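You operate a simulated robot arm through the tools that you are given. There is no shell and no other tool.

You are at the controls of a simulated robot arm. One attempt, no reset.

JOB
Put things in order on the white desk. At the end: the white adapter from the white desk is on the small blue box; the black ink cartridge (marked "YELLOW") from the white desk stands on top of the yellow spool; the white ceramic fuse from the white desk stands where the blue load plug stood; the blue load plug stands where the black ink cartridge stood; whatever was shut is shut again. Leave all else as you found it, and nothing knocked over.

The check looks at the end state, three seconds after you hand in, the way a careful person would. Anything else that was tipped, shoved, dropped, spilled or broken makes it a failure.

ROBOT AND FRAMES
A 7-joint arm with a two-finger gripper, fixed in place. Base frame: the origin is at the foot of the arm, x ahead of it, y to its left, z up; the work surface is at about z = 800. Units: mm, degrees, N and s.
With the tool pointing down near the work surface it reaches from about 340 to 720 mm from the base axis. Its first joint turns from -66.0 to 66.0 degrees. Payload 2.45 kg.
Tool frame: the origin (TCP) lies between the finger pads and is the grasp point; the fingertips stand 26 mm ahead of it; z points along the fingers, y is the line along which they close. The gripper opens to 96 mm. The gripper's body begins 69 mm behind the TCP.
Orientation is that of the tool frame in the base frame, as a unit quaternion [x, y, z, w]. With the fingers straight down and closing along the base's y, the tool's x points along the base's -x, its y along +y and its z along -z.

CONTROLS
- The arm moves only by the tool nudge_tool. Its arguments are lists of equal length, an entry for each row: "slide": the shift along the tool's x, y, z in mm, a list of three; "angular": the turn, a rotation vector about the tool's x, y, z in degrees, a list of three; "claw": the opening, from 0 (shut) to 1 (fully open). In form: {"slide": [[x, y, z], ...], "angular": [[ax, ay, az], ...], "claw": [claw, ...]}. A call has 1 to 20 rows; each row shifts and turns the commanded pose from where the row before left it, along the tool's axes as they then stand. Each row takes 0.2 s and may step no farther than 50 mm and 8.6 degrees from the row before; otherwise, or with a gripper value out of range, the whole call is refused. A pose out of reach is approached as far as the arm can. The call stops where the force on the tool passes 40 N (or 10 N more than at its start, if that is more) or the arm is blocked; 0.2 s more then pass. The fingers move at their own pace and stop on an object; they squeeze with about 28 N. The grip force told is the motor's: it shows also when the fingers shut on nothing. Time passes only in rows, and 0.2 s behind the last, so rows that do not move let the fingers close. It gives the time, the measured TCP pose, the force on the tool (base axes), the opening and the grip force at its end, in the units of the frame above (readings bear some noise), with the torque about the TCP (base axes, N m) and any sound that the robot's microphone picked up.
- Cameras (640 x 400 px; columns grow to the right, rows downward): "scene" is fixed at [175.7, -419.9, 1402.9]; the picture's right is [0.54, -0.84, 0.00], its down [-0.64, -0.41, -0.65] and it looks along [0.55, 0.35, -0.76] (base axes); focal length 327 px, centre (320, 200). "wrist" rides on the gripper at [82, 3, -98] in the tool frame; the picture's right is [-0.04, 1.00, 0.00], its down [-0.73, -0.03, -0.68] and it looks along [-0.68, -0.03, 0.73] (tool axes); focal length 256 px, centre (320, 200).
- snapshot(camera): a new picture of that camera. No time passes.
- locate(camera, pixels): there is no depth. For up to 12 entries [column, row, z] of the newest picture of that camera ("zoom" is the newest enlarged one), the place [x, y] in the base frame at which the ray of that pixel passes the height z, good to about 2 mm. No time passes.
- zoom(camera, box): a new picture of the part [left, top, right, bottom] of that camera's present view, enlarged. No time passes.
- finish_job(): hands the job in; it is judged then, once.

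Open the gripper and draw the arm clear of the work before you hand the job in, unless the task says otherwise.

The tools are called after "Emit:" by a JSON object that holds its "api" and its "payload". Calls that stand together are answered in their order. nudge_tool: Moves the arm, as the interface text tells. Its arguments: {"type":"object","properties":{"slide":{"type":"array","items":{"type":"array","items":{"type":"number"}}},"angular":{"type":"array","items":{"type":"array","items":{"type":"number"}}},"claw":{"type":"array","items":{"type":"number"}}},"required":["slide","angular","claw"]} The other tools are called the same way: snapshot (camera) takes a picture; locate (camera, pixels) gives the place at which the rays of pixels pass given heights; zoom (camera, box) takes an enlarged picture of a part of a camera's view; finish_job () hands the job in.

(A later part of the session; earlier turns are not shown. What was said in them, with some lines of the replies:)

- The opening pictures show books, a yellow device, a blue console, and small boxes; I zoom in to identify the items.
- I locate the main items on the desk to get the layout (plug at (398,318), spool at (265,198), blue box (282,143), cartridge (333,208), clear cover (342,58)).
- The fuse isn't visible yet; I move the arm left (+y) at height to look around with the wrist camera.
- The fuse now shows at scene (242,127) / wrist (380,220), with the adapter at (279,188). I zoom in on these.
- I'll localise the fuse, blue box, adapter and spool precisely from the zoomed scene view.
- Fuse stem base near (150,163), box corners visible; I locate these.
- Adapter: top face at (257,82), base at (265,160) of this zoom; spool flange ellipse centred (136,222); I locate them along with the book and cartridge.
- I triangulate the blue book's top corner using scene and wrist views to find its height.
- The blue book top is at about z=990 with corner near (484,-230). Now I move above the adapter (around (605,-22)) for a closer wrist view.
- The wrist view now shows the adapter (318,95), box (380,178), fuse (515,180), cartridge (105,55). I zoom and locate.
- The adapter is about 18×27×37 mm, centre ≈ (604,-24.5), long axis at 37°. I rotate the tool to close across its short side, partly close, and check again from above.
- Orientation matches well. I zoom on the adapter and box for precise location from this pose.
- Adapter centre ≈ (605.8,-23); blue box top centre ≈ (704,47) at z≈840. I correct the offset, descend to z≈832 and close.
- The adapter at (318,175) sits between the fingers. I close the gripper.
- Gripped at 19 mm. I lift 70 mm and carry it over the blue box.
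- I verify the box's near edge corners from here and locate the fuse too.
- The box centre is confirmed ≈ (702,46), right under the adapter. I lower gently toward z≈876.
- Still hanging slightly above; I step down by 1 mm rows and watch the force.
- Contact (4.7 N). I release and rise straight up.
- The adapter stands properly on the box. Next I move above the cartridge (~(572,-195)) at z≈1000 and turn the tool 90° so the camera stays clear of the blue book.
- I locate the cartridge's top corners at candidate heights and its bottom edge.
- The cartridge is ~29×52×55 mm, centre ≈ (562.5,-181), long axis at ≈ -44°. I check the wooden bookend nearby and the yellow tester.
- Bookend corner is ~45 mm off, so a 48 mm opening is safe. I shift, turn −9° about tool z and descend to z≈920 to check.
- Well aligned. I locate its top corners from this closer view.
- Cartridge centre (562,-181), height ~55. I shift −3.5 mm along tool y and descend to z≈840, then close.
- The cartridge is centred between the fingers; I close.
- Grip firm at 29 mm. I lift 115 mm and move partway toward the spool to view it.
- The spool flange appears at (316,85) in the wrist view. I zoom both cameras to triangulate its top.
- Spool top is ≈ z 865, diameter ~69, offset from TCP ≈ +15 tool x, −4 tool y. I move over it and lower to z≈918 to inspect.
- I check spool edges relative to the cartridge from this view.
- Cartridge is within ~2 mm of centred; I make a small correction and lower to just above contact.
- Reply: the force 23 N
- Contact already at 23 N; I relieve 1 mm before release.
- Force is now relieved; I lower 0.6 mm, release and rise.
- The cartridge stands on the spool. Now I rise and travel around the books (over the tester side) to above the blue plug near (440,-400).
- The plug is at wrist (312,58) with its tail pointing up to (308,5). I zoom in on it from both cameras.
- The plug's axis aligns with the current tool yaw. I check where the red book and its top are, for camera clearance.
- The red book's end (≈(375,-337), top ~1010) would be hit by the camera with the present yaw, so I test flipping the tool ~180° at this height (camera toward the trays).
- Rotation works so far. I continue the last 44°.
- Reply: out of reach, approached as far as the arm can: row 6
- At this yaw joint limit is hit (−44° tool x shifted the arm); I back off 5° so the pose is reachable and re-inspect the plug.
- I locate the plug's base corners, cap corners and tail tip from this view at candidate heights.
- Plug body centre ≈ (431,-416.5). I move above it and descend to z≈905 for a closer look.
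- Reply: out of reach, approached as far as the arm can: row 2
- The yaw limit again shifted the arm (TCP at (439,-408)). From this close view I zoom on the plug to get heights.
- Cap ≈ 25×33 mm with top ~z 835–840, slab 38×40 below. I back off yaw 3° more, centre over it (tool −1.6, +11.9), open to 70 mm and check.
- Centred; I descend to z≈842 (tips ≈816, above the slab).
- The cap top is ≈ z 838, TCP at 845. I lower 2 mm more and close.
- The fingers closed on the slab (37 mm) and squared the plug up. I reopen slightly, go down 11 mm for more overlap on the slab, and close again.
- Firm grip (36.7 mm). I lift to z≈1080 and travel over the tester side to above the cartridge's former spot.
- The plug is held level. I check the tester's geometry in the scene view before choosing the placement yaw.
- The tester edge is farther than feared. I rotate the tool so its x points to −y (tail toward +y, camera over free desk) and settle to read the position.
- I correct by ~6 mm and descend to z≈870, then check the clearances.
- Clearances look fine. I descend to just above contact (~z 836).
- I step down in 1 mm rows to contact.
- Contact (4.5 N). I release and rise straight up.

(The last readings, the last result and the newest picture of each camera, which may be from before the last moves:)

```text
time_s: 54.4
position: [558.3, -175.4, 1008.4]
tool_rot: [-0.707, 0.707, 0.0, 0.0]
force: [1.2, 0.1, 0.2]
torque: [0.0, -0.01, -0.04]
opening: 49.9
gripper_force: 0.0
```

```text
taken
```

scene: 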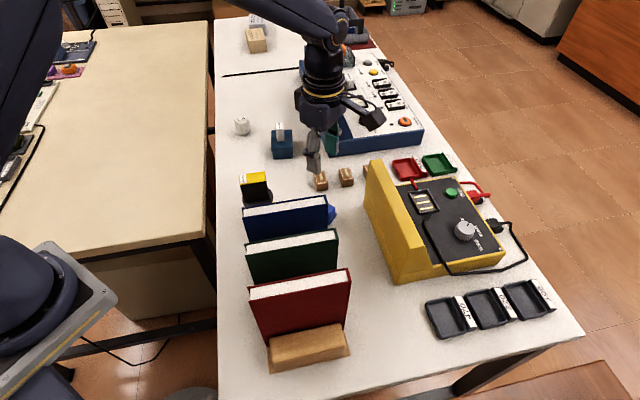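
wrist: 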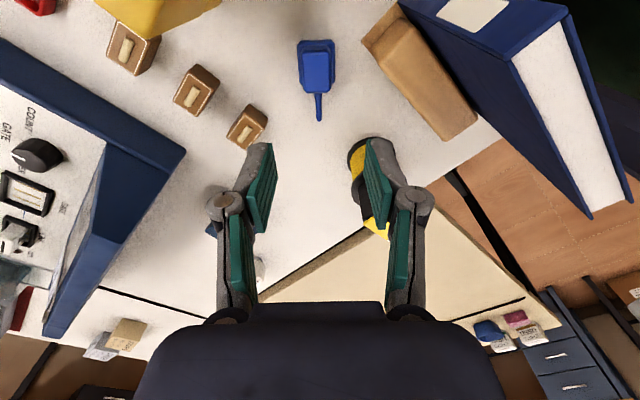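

The plug stands upright at (317,65). I verify its position against the cartridge spot (562,-181).

Emit:
{"api": "zoom", "payload": {"camera": "wrist", "box": [270, 20, 370, 130]}}

Emit:
{"api": "locate", "payload": {"camera": "zoom", "pixels": [[228, 88, 818], [366, 84, 818], [370, 230, 818], [240, 240, 818]]}}

```text
3.64 times, centred on (320, 75) of wrist
```

zoom: 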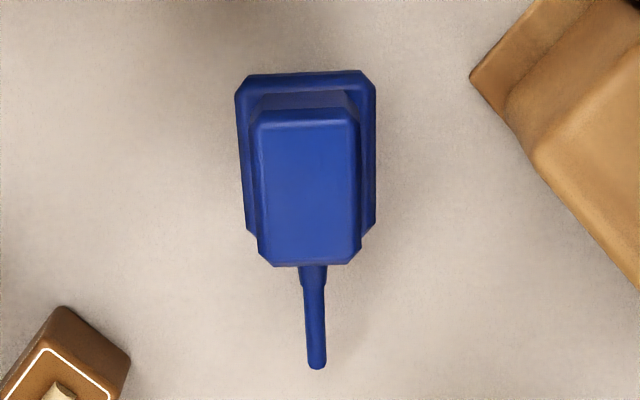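

```text
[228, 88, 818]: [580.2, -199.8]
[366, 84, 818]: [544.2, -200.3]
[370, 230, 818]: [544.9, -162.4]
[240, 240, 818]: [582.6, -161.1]
```

The plug's centre is (562.5,-181), matching. Next, the fuse: I move at z≈1008 toward (690,150) and turn the tool to point its camera side back toward the base.

Emit:
{"api": "nudge_tool", "payload": {"slide": [[-40.9, -16.4, 0], [-40.9, -16.4, 0], [-40.9, -16.4, 0], [-40.9, -16.4, 0], [-40.9, -16.4, 0], [-40.9, -16.4, 0], [-40.9, -16.4, 0], [-40.9, -16.4, 0], [0, 0, 0], [0, 0, 0], [0, 0, 0], [0, 0, 0], [0, 0, 0], [0, 0, 0], [0, 0, 0], [0, 0, 0], [0, 0, 0], [0, 0, 0]], "angular": [[0, 0, 0], [0, 0, 0], [0, 0, 0], [0, 0, 0], [0, 0, 0], [0, 0, 0], [0, 0, 0], [0, 0, 0], [0, 0, 8.35], [0, 0, 8.35], [0, 0, 8.35], [0, 0, 8.35], [0, 0, 8.35], [0, 0, 8.35], [0, 0, 8.35], [0, 0, 8.35], [0, 0, 8.35], [0, 0, 0]], "claw": [0.6, 0.6, 0.6, 0.6, 0.6, 0.6, 0.6, 0.6, 0.6, 0.6, 0.6, 0.6, 0.6, 0.6, 0.6, 0.6, 0.6, 0.6]}}

Emit:
{"api": "snapshot", "payload": {"camera": "wrist"}}

Emit:
{"api": "snapshot", "payload": {"camera": "scene"}}

```text
time_s: 58.2
position: [692.6, 149.7, 1006.1]
tool_rot: [-0.128, 0.992, 0.0, 0.0]
force: [0.4, -0.2, -1.0]
torque: [-0.05, 0.01, -0.01]
opening: 57.7
gripper_force: 0.1
```

```text
taken
```

wrist: 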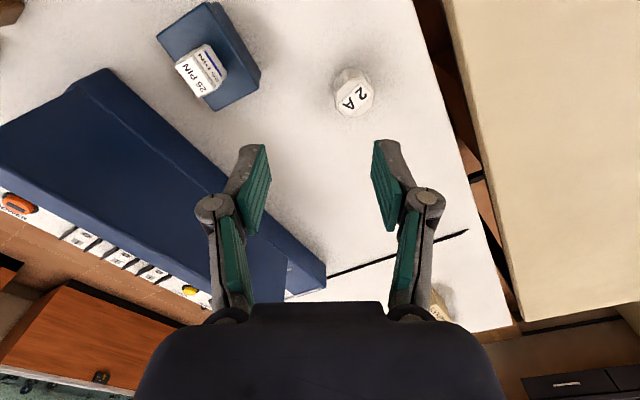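

```text
taken
```

scene: 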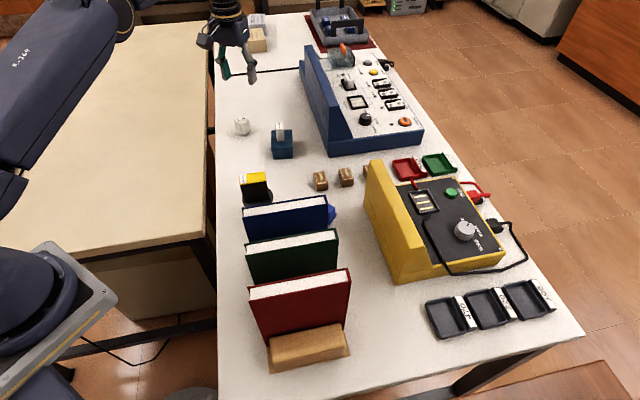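

The fuse is at wrist (355,92). I zoom in on it.

Emit:
{"api": "zoom", "payload": {"camera": "wrist", "box": [315, 50, 395, 130]}}

Emit:
{"api": "locate", "payload": {"camera": "zoom", "pixels": [[320, 290, 845], [320, 290, 835], [320, 90, 800]]}}

```text
5.00 times, centred on (355, 90) of wrist
```

zoom: 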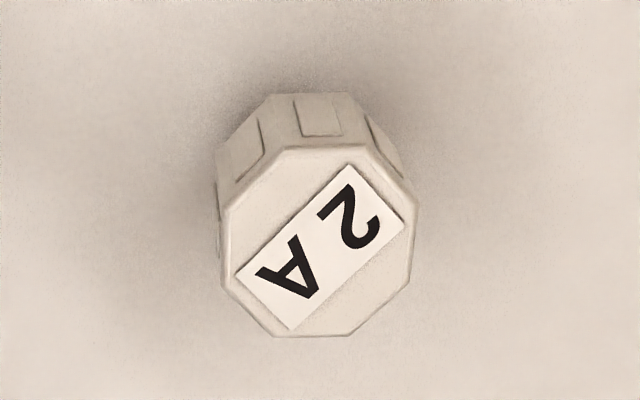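

```text
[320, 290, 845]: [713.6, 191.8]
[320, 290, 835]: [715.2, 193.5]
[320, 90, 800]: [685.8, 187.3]
```

The octagon's flats align with the current tool yaw. I locate its top centre and edges.

Emit:
{"api": "locate", "payload": {"camera": "zoom", "pixels": [[318, 242, 835], [318, 242, 845], [318, 242, 855], [223, 240, 845], [414, 245, 845], [322, 148, 845], [316, 334, 845]]}}

Emit:
{"api": "zoom", "payload": {"camera": "scene", "box": [222, 105, 262, 145]}}

Emit:
{"api": "locate", "payload": {"camera": "zoom", "pixels": [[320, 110, 835], [320, 110, 845], [320, 110, 855], [320, 300, 800]]}}

```text
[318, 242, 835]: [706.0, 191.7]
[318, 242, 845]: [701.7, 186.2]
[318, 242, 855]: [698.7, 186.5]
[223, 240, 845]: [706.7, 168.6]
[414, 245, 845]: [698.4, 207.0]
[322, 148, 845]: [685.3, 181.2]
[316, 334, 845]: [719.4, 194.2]
```

```text
10.00 times, centred on (242, 125) of scene
```

zoom: 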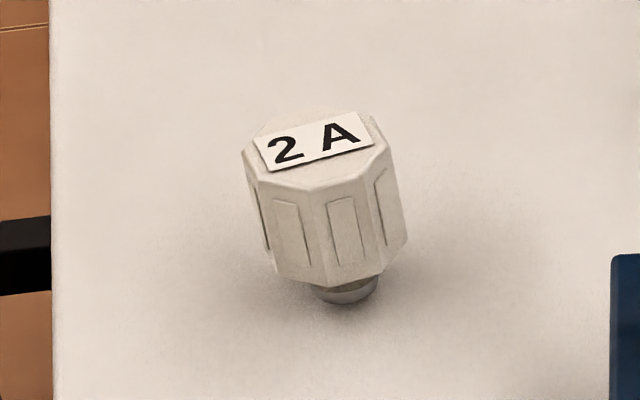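

```text
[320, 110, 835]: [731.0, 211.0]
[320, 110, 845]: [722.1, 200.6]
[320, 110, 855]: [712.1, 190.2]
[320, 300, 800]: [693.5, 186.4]
```

Emit:
{"api": "locate", "payload": {"camera": "zoom", "pixels": [[316, 148, 835], [316, 148, 845], [316, 148, 850], [316, 148, 855], [316, 148, 865], [345, 291, 800], [345, 291, 803]]}}

```text
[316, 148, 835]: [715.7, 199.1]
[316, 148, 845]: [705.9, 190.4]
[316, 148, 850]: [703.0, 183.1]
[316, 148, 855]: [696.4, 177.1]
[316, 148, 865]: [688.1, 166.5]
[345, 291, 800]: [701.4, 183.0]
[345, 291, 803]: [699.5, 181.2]
```

Fuse centre ≈ (702,185), top z≈848, 39 mm across flats. I move above it and descend to z≈900, watching for reach.

Emit:
{"api": "nudge_tool", "payload": {"slide": [[-18.1, 31.8, 0], [0, 0, 40], [0, 0, 40], [0, 0, 26], [0, 0, 0]], "angular": [[0, 0, 0], [0, 0, 0], [0, 0, 0], [0, 0, 0], [0, 0, 0]], "claw": [0.68, 0.68, 0.68, 0.68, 0.68]}}

Emit:
{"api": "snapshot", "payload": {"camera": "wrist"}}

```text
time_s: 59.4
position: [696.3, 184.3, 897.3]
tool_rot: [-0.13, 0.992, 0.0, 0.0]
force: [-0.9, 0.6, 0.1]
torque: [0.01, -0.03, 0.01]
opening: 65.3
gripper_force: 0.1
out of reach, approached as far as the arm can: row 1
```

```text
taken
```

wrist: 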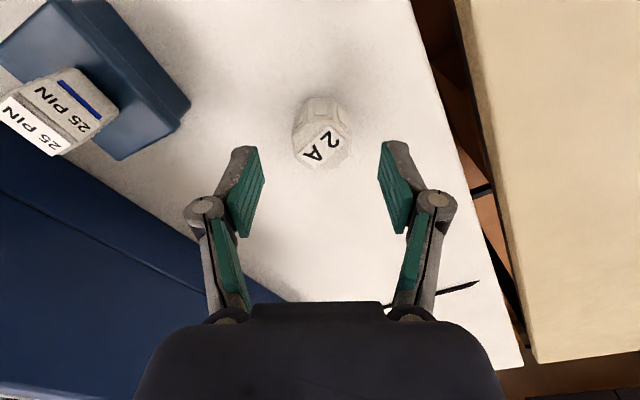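

The reach limit appeared at z 1006; at z≈897 I locate the fuse again to get the remaining offset.

Emit:
{"api": "zoom", "payload": {"camera": "wrist", "box": [270, 80, 370, 180]}}

Emit:
{"api": "locate", "payload": {"camera": "wrist", "pixels": [[321, 145, 848], [292, 143, 848], [351, 145, 848], [322, 125, 848], [320, 166, 848]]}}

```text
4.00 times, centred on (320, 130) of wrist
```

zoom: 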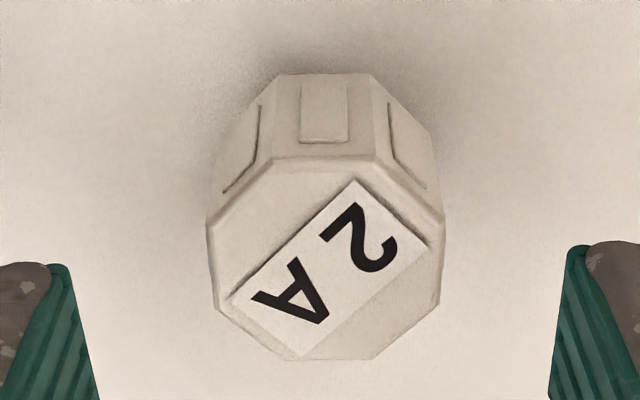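

```text
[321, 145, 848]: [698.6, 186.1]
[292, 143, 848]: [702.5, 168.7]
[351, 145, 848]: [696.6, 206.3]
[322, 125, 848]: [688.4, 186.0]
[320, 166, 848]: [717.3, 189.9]
```

Fuse centre (701,187), TCP ~5 mm short. I try sliding outward 5 mm and descending in steps.

Emit:
{"api": "nudge_tool", "payload": {"slide": [[0, 1.4, 10], [-5, 0, 10], [0, 0, 0]], "angular": [[0, 0, 0], [0, 0, 0], [0, 0, 0]], "claw": [0.68, 0.68, 0.68]}}

Emit:
{"api": "zoom", "payload": {"camera": "wrist", "box": [250, 80, 390, 200]}}

```text
time_s: 60.2
position: [697.6, 185.3, 879.5]
tool_rot: [-0.129, 0.992, 0.0, 0.0]
force: [0.3, 0.5, 1.1]
torque: [0.02, 0.03, -0.01]
opening: 65.5
gripper_force: 0.0
```

```text
3.33 times, centred on (320, 140) of wrist
```

zoom: 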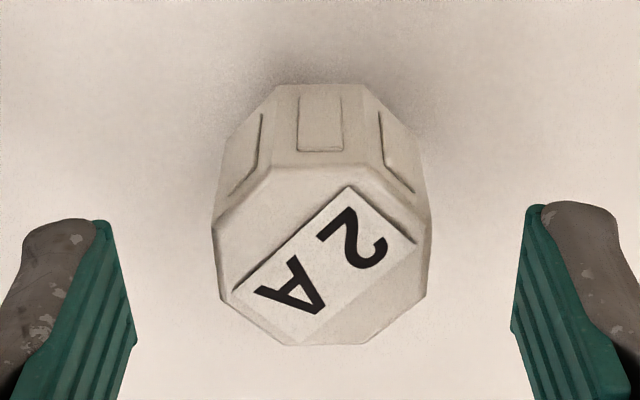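

No reach warning; the fuse centre is still ~3 mm ahead. I slide out 3 mm more and descend to z≈842.

Emit:
{"api": "nudge_tool", "payload": {"slide": [[-3, 0, 10], [0, 0, 15], [0, 0, 12], [0, 0, 0], [0, 0, 0]], "angular": [[0, 0, 0], [0, 0, 0], [0, 0, 0], [0, 0, 0], [0, 0, 0]], "claw": [0.68, 0.68, 0.68, 0.68, 0.68]}}

Emit:
{"api": "snapshot", "payload": {"camera": "wrist"}}

Emit:
{"api": "zoom", "payload": {"camera": "scene", "box": [200, 70, 300, 160]}}

```text
time_s: 61.4
position: [700.1, 184.9, 843.8]
tool_rot: [-0.13, 0.992, 0.0, 0.0]
force: [-0.1, 0.6, 0.6]
torque: [0.0, -0.01, 0.02]
opening: 65.4
gripper_force: 0.0
```

```text
taken
```

wrist: 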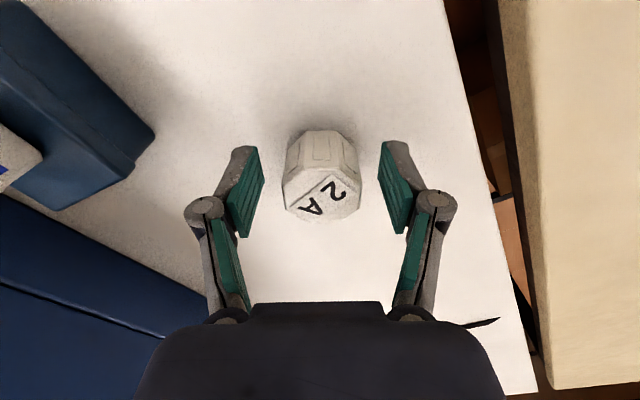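

```text
4.44 times, centred on (250, 115) of scene
```

zoom: 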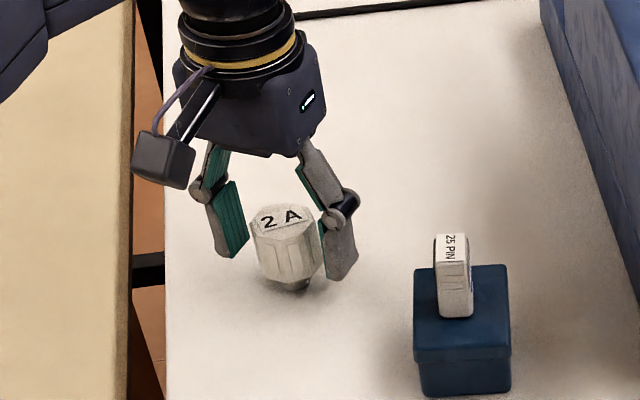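

Fuse nearly centred between the fingers at (322,190). I go 3 mm lower, nudge 2 mm outward and close.

Emit:
{"api": "nudge_tool", "payload": {"slide": [[-2, -0.7, 3], [0, 0, 0], [0, 0, 0], [0, 0, 0], [0, 0, 0], [0, 0, 0], [0, 0, 0]], "angular": [[0, 0, 0], [0, 0, 0], [0, 0, 0], [0, 0, 0], [0, 0, 0], [0, 0, 0], [0, 0, 0]], "claw": [0.68, 0.6, 0.52, 0.45, 0.38, 0.3, 0.3]}}

Emit:
{"api": "snapshot", "payload": {"camera": "wrist"}}

Emit:
{"api": "zoom", "payload": {"camera": "scene", "box": [200, 70, 300, 160]}}

```text
time_s: 63.0
position: [699.9, 186.6, 844.0]
tool_rot: [-0.13, 0.992, 0.0, -0.001]
force: [-0.2, 0.6, 0.4]
torque: [0.01, -0.03, 0.0]
opening: 37.8
gripper_force: 27.9
out of reach, approached as far as the arm can: row 1
```

```text
taken
```

wrist: 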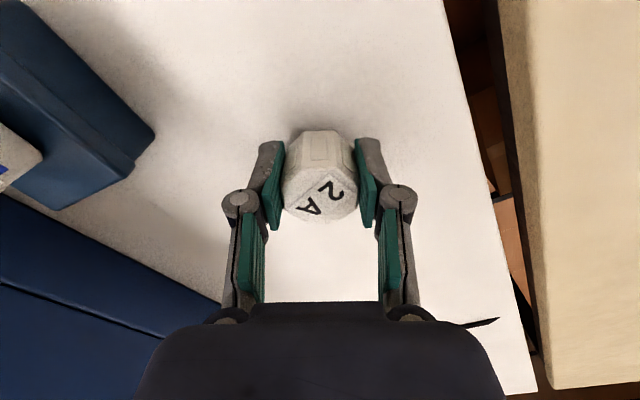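

```text
4.44 times, centred on (250, 115) of scene
```

zoom: 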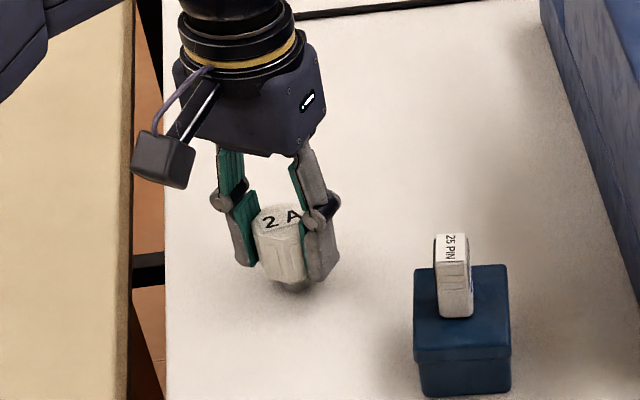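

Fuse gripped at 37.8 mm. I lift, retract inward to stay in reach, and travel at z≈1064 past the spool side toward the tester side.

Emit:
{"api": "nudge_tool", "payload": {"slide": [[0, 0, -10], [5, 0, -15], [25, 0, -35], [25, 0, -40], [25, 0, -40], [25, 0, -40], [25, 0, -40], [7.5, -41.8, 0], [7.5, -41.8, 0], [7.5, -41.8, 0], [7.5, -41.8, 0], [7.5, -41.8, 0], [7.5, -41.8, 0], [0, 0, 0]], "angular": [[0, 0, 0], [0, 0, 0], [0, 0, 0], [0, 0, 0], [0, 0, 0], [0, 0, 0], [0, 0, 0], [0, 0, 0], [0, 0, 0], [0, 0, 0], [0, 0, 0], [0, 0, 0], [0, 0, 0], [0, 0, 0]], "claw": [0.3, 0.3, 0.3, 0.3, 0.3, 0.3, 0.3, 0.3, 0.3, 0.3, 0.3, 0.3, 0.3, 0.3]}}

Emit:
{"api": "snapshot", "payload": {"camera": "scene"}}

Emit:
{"api": "snapshot", "payload": {"camera": "wrist"}}

```text
time_s: 66.0
position: [592.8, -105.5, 1065.8]
tool_rot: [-0.129, 0.992, 0.001, 0.001]
force: [0.3, 0.2, 0.3]
torque: [-0.04, 0.0, 0.0]
opening: 37.5
gripper_force: 28.2
```

```text
taken
```

scene: 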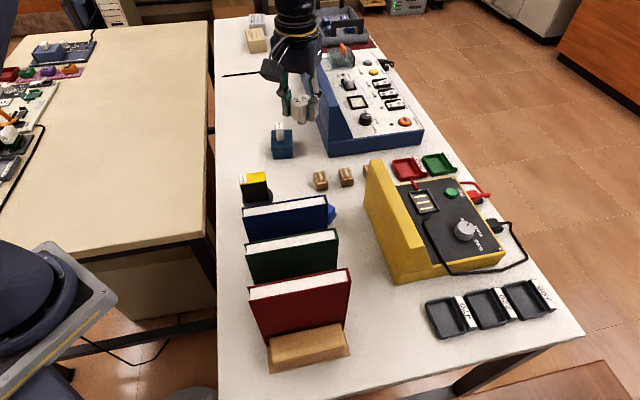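

```text
taken
```

wrist: 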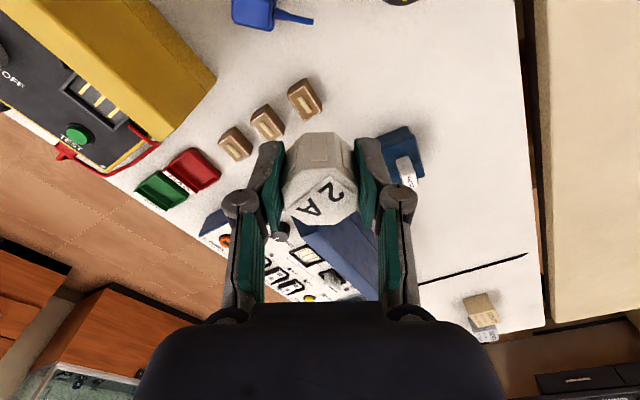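

The fuse is held securely. I continue around to above the plug's old spot and rotate so the camera points away from the red book.

Emit:
{"api": "nudge_tool", "payload": {"slide": [[17.5, -39.8, 0], [17.5, -39.8, 0], [17.5, -39.8, 0], [17.5, -39.8, 0], [17.5, -39.8, 0], [34.8, -14, 0], [34.8, -14, 0], [34.8, -14, 0], [34.8, -14, 0], [0, 0, 0], [0, 0, 0], [0, 0, 0], [0, 0, 0], [0, 0, 0], [0, 0, 0], [0, 0, 0], [0, 0, 0], [0, 0, 0], [0, 0, 0]], "angular": [[0, 0, 0], [0, 0, 0], [0, 0, 0], [0, 0, 0], [0, 0, 0], [0, 0, 0], [0, 0, 0], [0, 0, 0], [0, 0, 0], [0, 0, -7.5], [0, 0, -7.5], [0, 0, -7.5], [0, 0, -7.5], [0, 0, -7.5], [0, 0, -7.5], [0, 0, -7.5], [0, 0, -7.5], [0, 0, 0], [0, 0, 0]], "claw": [0.3, 0.3, 0.3, 0.3, 0.3, 0.3, 0.3, 0.3, 0.3, 0.3, 0.3, 0.3, 0.3, 0.3, 0.3, 0.3, 0.3, 0.3, 0.3]}}

Emit:
{"api": "snapshot", "payload": {"camera": "scene"}}

Emit:
{"api": "snapshot", "payload": {"camera": "wrist"}}

```text
time_s: 70.0
position: [441.5, -406.3, 1064.0]
tool_rot: [-0.608, 0.794, 0.0, 0.0]
force: [0.2, -0.5, -0.8]
torque: [-0.02, 0.0, -0.01]
opening: 37.6
gripper_force: 28.0
```

```text
taken
```

scene: 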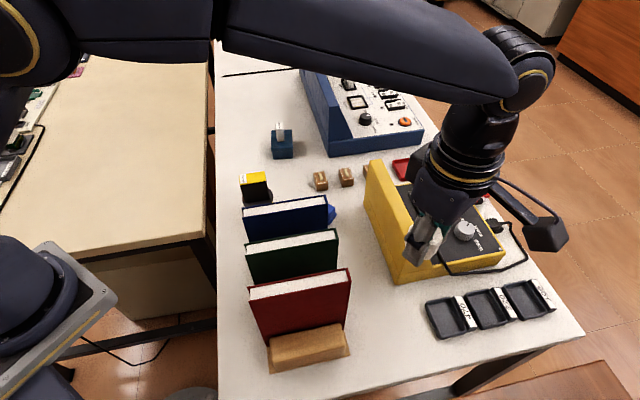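

```text
taken
```

wrist: 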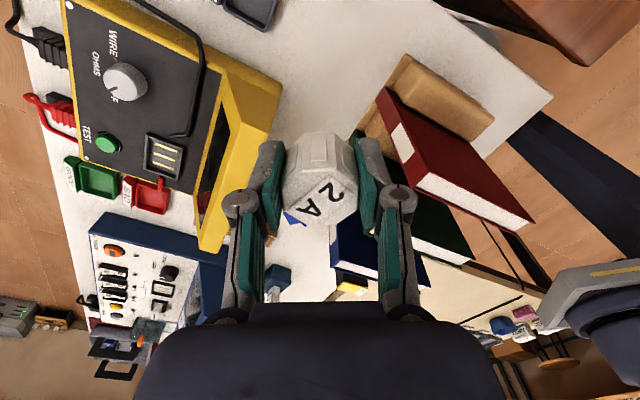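

I shift to above (431,-416) and descend to z≈889 for a check.

Emit:
{"api": "nudge_tool", "payload": {"slide": [[15.2, 7.6, 0], [0, 0, 45], [0, 0, 45], [0, 0, 45], [0, 0, 40], [0, 0, 0], [0, 0, 0]], "angular": [[0, 0, 0], [0, 0, 0], [0, 0, 0], [0, 0, 0], [0, 0, 0], [0, 0, 0], [0, 0, 0]], "claw": [0.3, 0.3, 0.3, 0.3, 0.3, 0.3, 0.3]}}

Emit:
{"api": "snapshot", "payload": {"camera": "scene"}}

Emit:
{"api": "snapshot", "payload": {"camera": "wrist"}}

```text
time_s: 71.6
position: [431.5, -422.7, 888.7]
tool_rot: [-0.609, 0.793, 0.0, 0.0]
force: [-0.5, -0.5, -0.4]
torque: [-0.01, -0.02, 0.03]
opening: 37.5
gripper_force: 27.5
```

```text
taken
```

scene: 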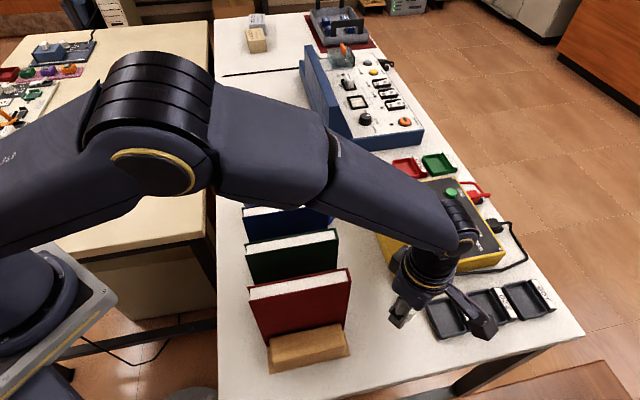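

```text
taken
```

wrist: 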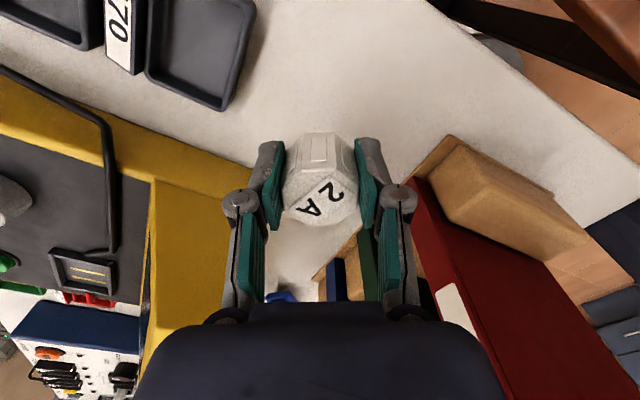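

Clearances look good. I descend to z≈848.

Emit:
{"api": "nudge_tool", "payload": {"slide": [[-2, 0, 20], [0, 0, 14], [0, 0, 6], [0, 0, 0], [0, 0, 0]], "angular": [[0, 0, 0], [0, 0, 0], [0, 0, 0], [0, 0, 0], [0, 0, 0]], "claw": [0.3, 0.3, 0.3, 0.3, 0.3]}}

Emit:
{"api": "snapshot", "payload": {"camera": "wrist"}}

Emit:
{"api": "zoom", "payload": {"camera": "scene", "box": [340, 230, 500, 360]}}

```text
time_s: 72.8
position: [431.4, -418.5, 848.3]
tool_rot: [-0.608, 0.794, 0.0, 0.0]
force: [0.2, 0.2, -0.2]
torque: [0.03, -0.04, 0.01]
opening: 37.8
gripper_force: 27.3
```

```text
taken
```

wrist: 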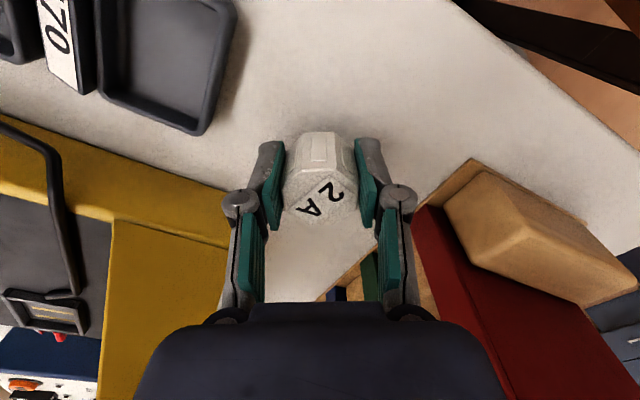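

```text
3.08 times, centred on (420, 295) of scene
```

zoom: 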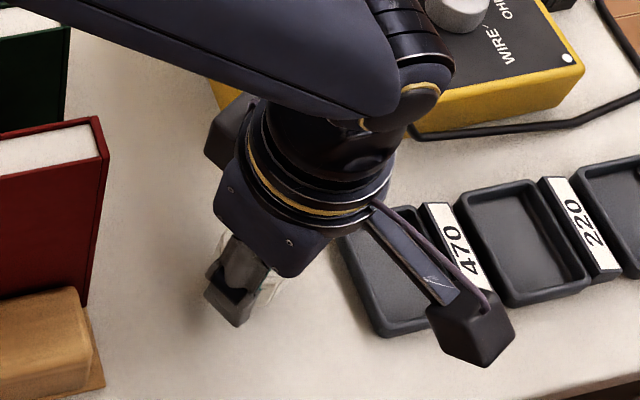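

Position (431.4,-418.5) is right. I step down to contact in 1 mm rows.

Emit:
{"api": "nudge_tool", "payload": {"slide": [[0, 0, 1.2], [0, 0, 1], [0, 0, 0.8], [0, 0, 0]], "angular": [[0, 0, 0], [0, 0, 0], [0, 0, 0], [0, 0, 0]], "claw": [0.3, 0.3, 0.3, 0.3]}}

```text
time_s: 73.8
position: [431.1, -419.3, 845.8]
tool_rot: [-0.609, 0.793, 0.0, 0.0]
force: [-0.8, 0.5, -0.4]
torque: [-0.04, -0.01, 0.03]
opening: 37.7
gripper_force: 27.8
```

Emit:
{"api": "nudge_tool", "payload": {"slide": [[0, 0, 0.8], [0, 0, 0.7], [0, 0, 0]], "angular": [[0, 0, 0], [0, 0, 0], [0, 0, 0]], "claw": [0.3, 0.3, 0.3]}}

```text
time_s: 74.6
position: [431.8, -417.0, 844.1]
tool_rot: [-0.607, 0.795, 0.0, 0.0]
force: [-0.2, -0.5, -0.5]
torque: [-0.02, 0.01, -0.03]
opening: 37.7
gripper_force: 28.0
```

No contact yet at z≈844; I continue in small steps.

Emit:
{"api": "nudge_tool", "payload": {"slide": [[0, 0, 0.6], [0, 0, 0.6], [0, 0, 0]], "angular": [[0, 0, 0], [0, 0, 0], [0, 0, 0]], "claw": [0.3, 0.3, 0.3]}}

```text
time_s: 75.4
position: [430.8, -417.7, 843.7]
tool_rot: [-0.607, 0.795, 0.0, 0.0]
force: [-1.6, 0.1, 5.3]
torque: [0.07, 0.0, 0.01]
opening: 37.5
gripper_force: 28.0
```

Contact (5.3 N). I open gradually and rise straight up.

Emit:
{"api": "nudge_tool", "payload": {"slide": [[0, 0, 0], [0, 0, 0], [0, 0, 0], [0, 0, 0], [0, 0, -10], [0, 0, -25], [0, 0, -40], [0, 0, -45], [0, 0, -45], [0, 0, -45], [0, 0, 0]], "angular": [[0, 0, 0], [0, 0, 0], [0, 0, 0], [0, 0, 0], [0, 0, 0], [0, 0, 0], [0, 0, 0], [0, 0, 0], [0, 0, 0], [0, 0, 0], [0, 0, 0]], "claw": [0.42, 0.5, 0.6, 0.65, 0.65, 0.65, 0.65, 0.65, 0.65, 0.65, 0.65]}}

Emit:
{"api": "snapshot", "payload": {"camera": "wrist"}}

Emit:
{"api": "snapshot", "payload": {"camera": "scene"}}

```text
time_s: 77.8
position: [430.9, -417.0, 1055.1]
tool_rot: [-0.608, 0.794, 0.0, 0.0]
force: [-0.2, -1.0, 1.1]
torque: [-0.01, -0.02, -0.02]
opening: 62.3
gripper_force: 0.0
```

```text
taken
```

wrist: 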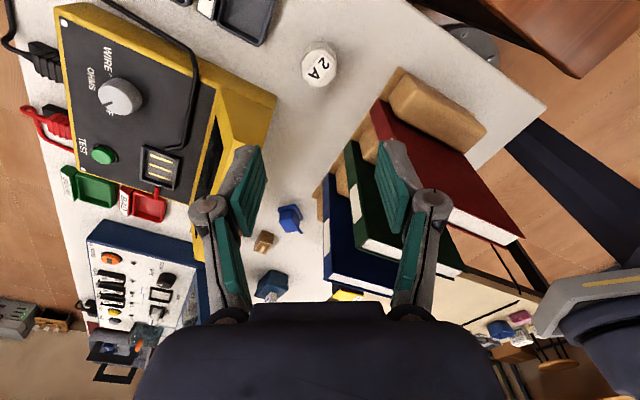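

```text
taken
```

scene: 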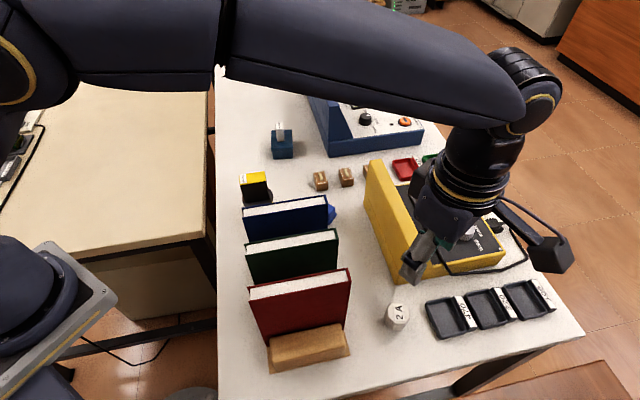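

The fuse stands upright at scene (397,316). I rise further and withdraw toward the starting pose.

Emit:
{"api": "nudge_tool", "payload": {"slide": [[0, 0, -30], [0, 0, -30], [-36.1, 21.5, 0], [-36.1, 21.5, 0], [-36.1, 21.5, 0], [-36.1, 21.5, 0], [-36.1, 21.5, 0], [-36.1, 21.5, 0], [-20, 0, 0], [-40, 0, 0], [-40, 0, 0], [-40, 0, 0], [-40, 0, 0], [0, 0, 0]], "angular": [[0, 0, 0], [0, 0, 0], [0, 0, 8], [0, 0, 8], [0, 0, 8], [0, 0, 8], [0, 0, 8], [0, 0, 8], [0, 0, 8], [0, 0, 0], [0, 0, 0], [0, 0, 0], [0, 0, 0], [0, 0, 0]], "claw": [1, 1, 1, 1, 1, 1, 1, 1, 1, 1, 1, 1, 1, 1]}}

Emit:
{"api": "snapshot", "payload": {"camera": "wrist"}}

Emit:
{"api": "snapshot", "payload": {"camera": "scene"}}

```text
time_s: 80.8
position: [621.5, -112.8, 1113.5]
tool_rot: [-0.163, 0.987, 0.0, 0.0]
force: [-0.9, 0.4, -0.4]
torque: [-0.01, 0.01, 0.01]
opening: 95.6
gripper_force: 0.0
```

```text
taken
```

wrist: 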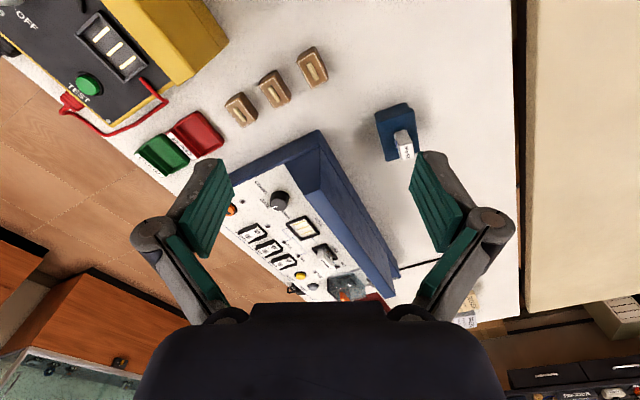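

```text
taken
```

scene: 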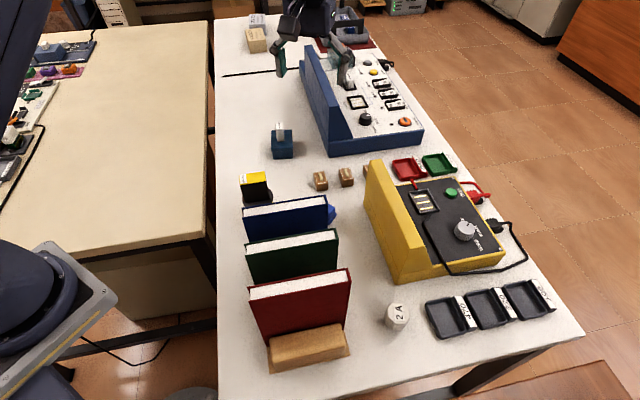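

The arm is clear at z 1113. I make final zoom checks of all items.

Emit:
{"api": "zoom", "payload": {"camera": "scene", "box": [220, 110, 380, 230]}}

Emit:
{"api": "zoom", "payload": {"camera": "scene", "box": [340, 270, 480, 360]}}

Emit:
{"api": "locate", "payload": {"camera": "scene", "pixels": [[397, 311, 848], [398, 327, 800]]}}

Emit:
{"api": "zoom", "payload": {"camera": "scene", "box": [230, 170, 430, 380]}}

```text
3.33 times, centred on (300, 170) of scene
```

zoom: 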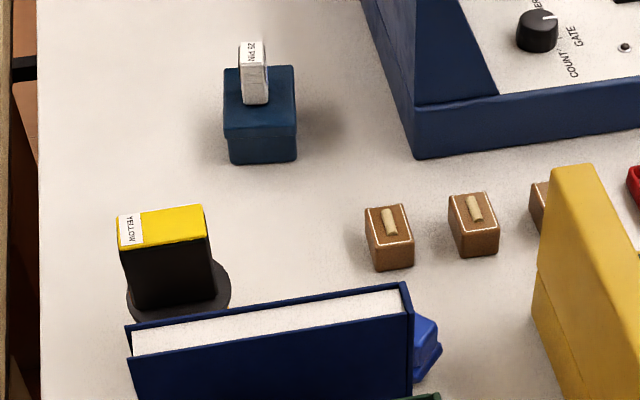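

```text
4.44 times, centred on (410, 315) of scene
```

zoom: 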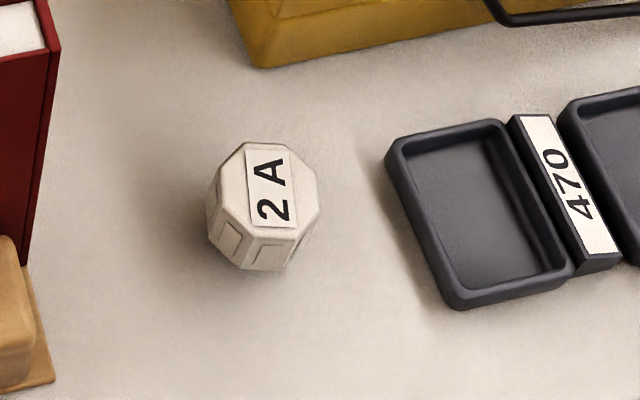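

```text
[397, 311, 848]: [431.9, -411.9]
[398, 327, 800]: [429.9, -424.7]
```

```text
1.90 times, centred on (330, 275) of scene
```

zoom: 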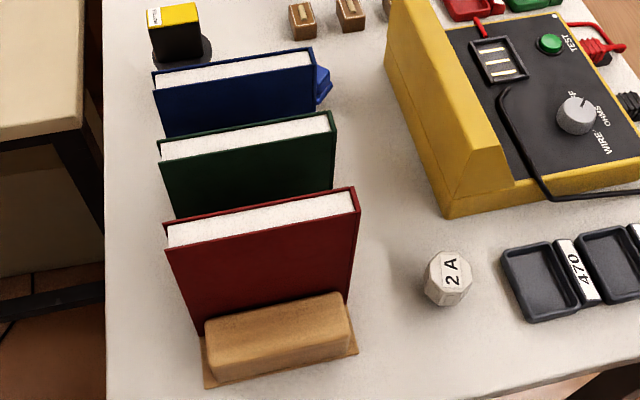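

The final pictures show everything in place and upright: adapter on the blue box, cartridge on the spool, fuse at the plug's old spot, and the plug at the cartridge's old spot. Nothing shut was opened. The gripper is open and clear, so I hand in.

Emit:
{"api": "finish_job", "payload": {}}

```text
The job is handed in.
```

I finished the four moves and handed the job in; the check's result hasn't come back. The last pictures show all four items standing upright and nothing else disturbed.

| Item | Where it is now | Position check |
|---|---|---|
| White adapter ("25 PIN") | On the small blue box | Seen standing near the middle of the lid |
| Black ink cartridge ("YELLOW") | On top of the yellow spool | Centred to within about 2 mm |
| Blue load plug | Where the cartridge stood | Centre about (562, -181), matching the cartridge's old centre |
| White ceramic fuse ("2 A") | Where the load plug stood | Set down at about (431, -416), the plug's old centre |

- **Plug orientation:** the plug's short cord now points toward +y, a different direction from before. I chose that so the gripper's camera would miss the blue book and the yellow tester.
- **Shut items:** I never opened anything, so the blue box and the clear cover on the console are as they were.
- **Arm:** the gripper is open, and the arm is well above the desk at about z = 1113.
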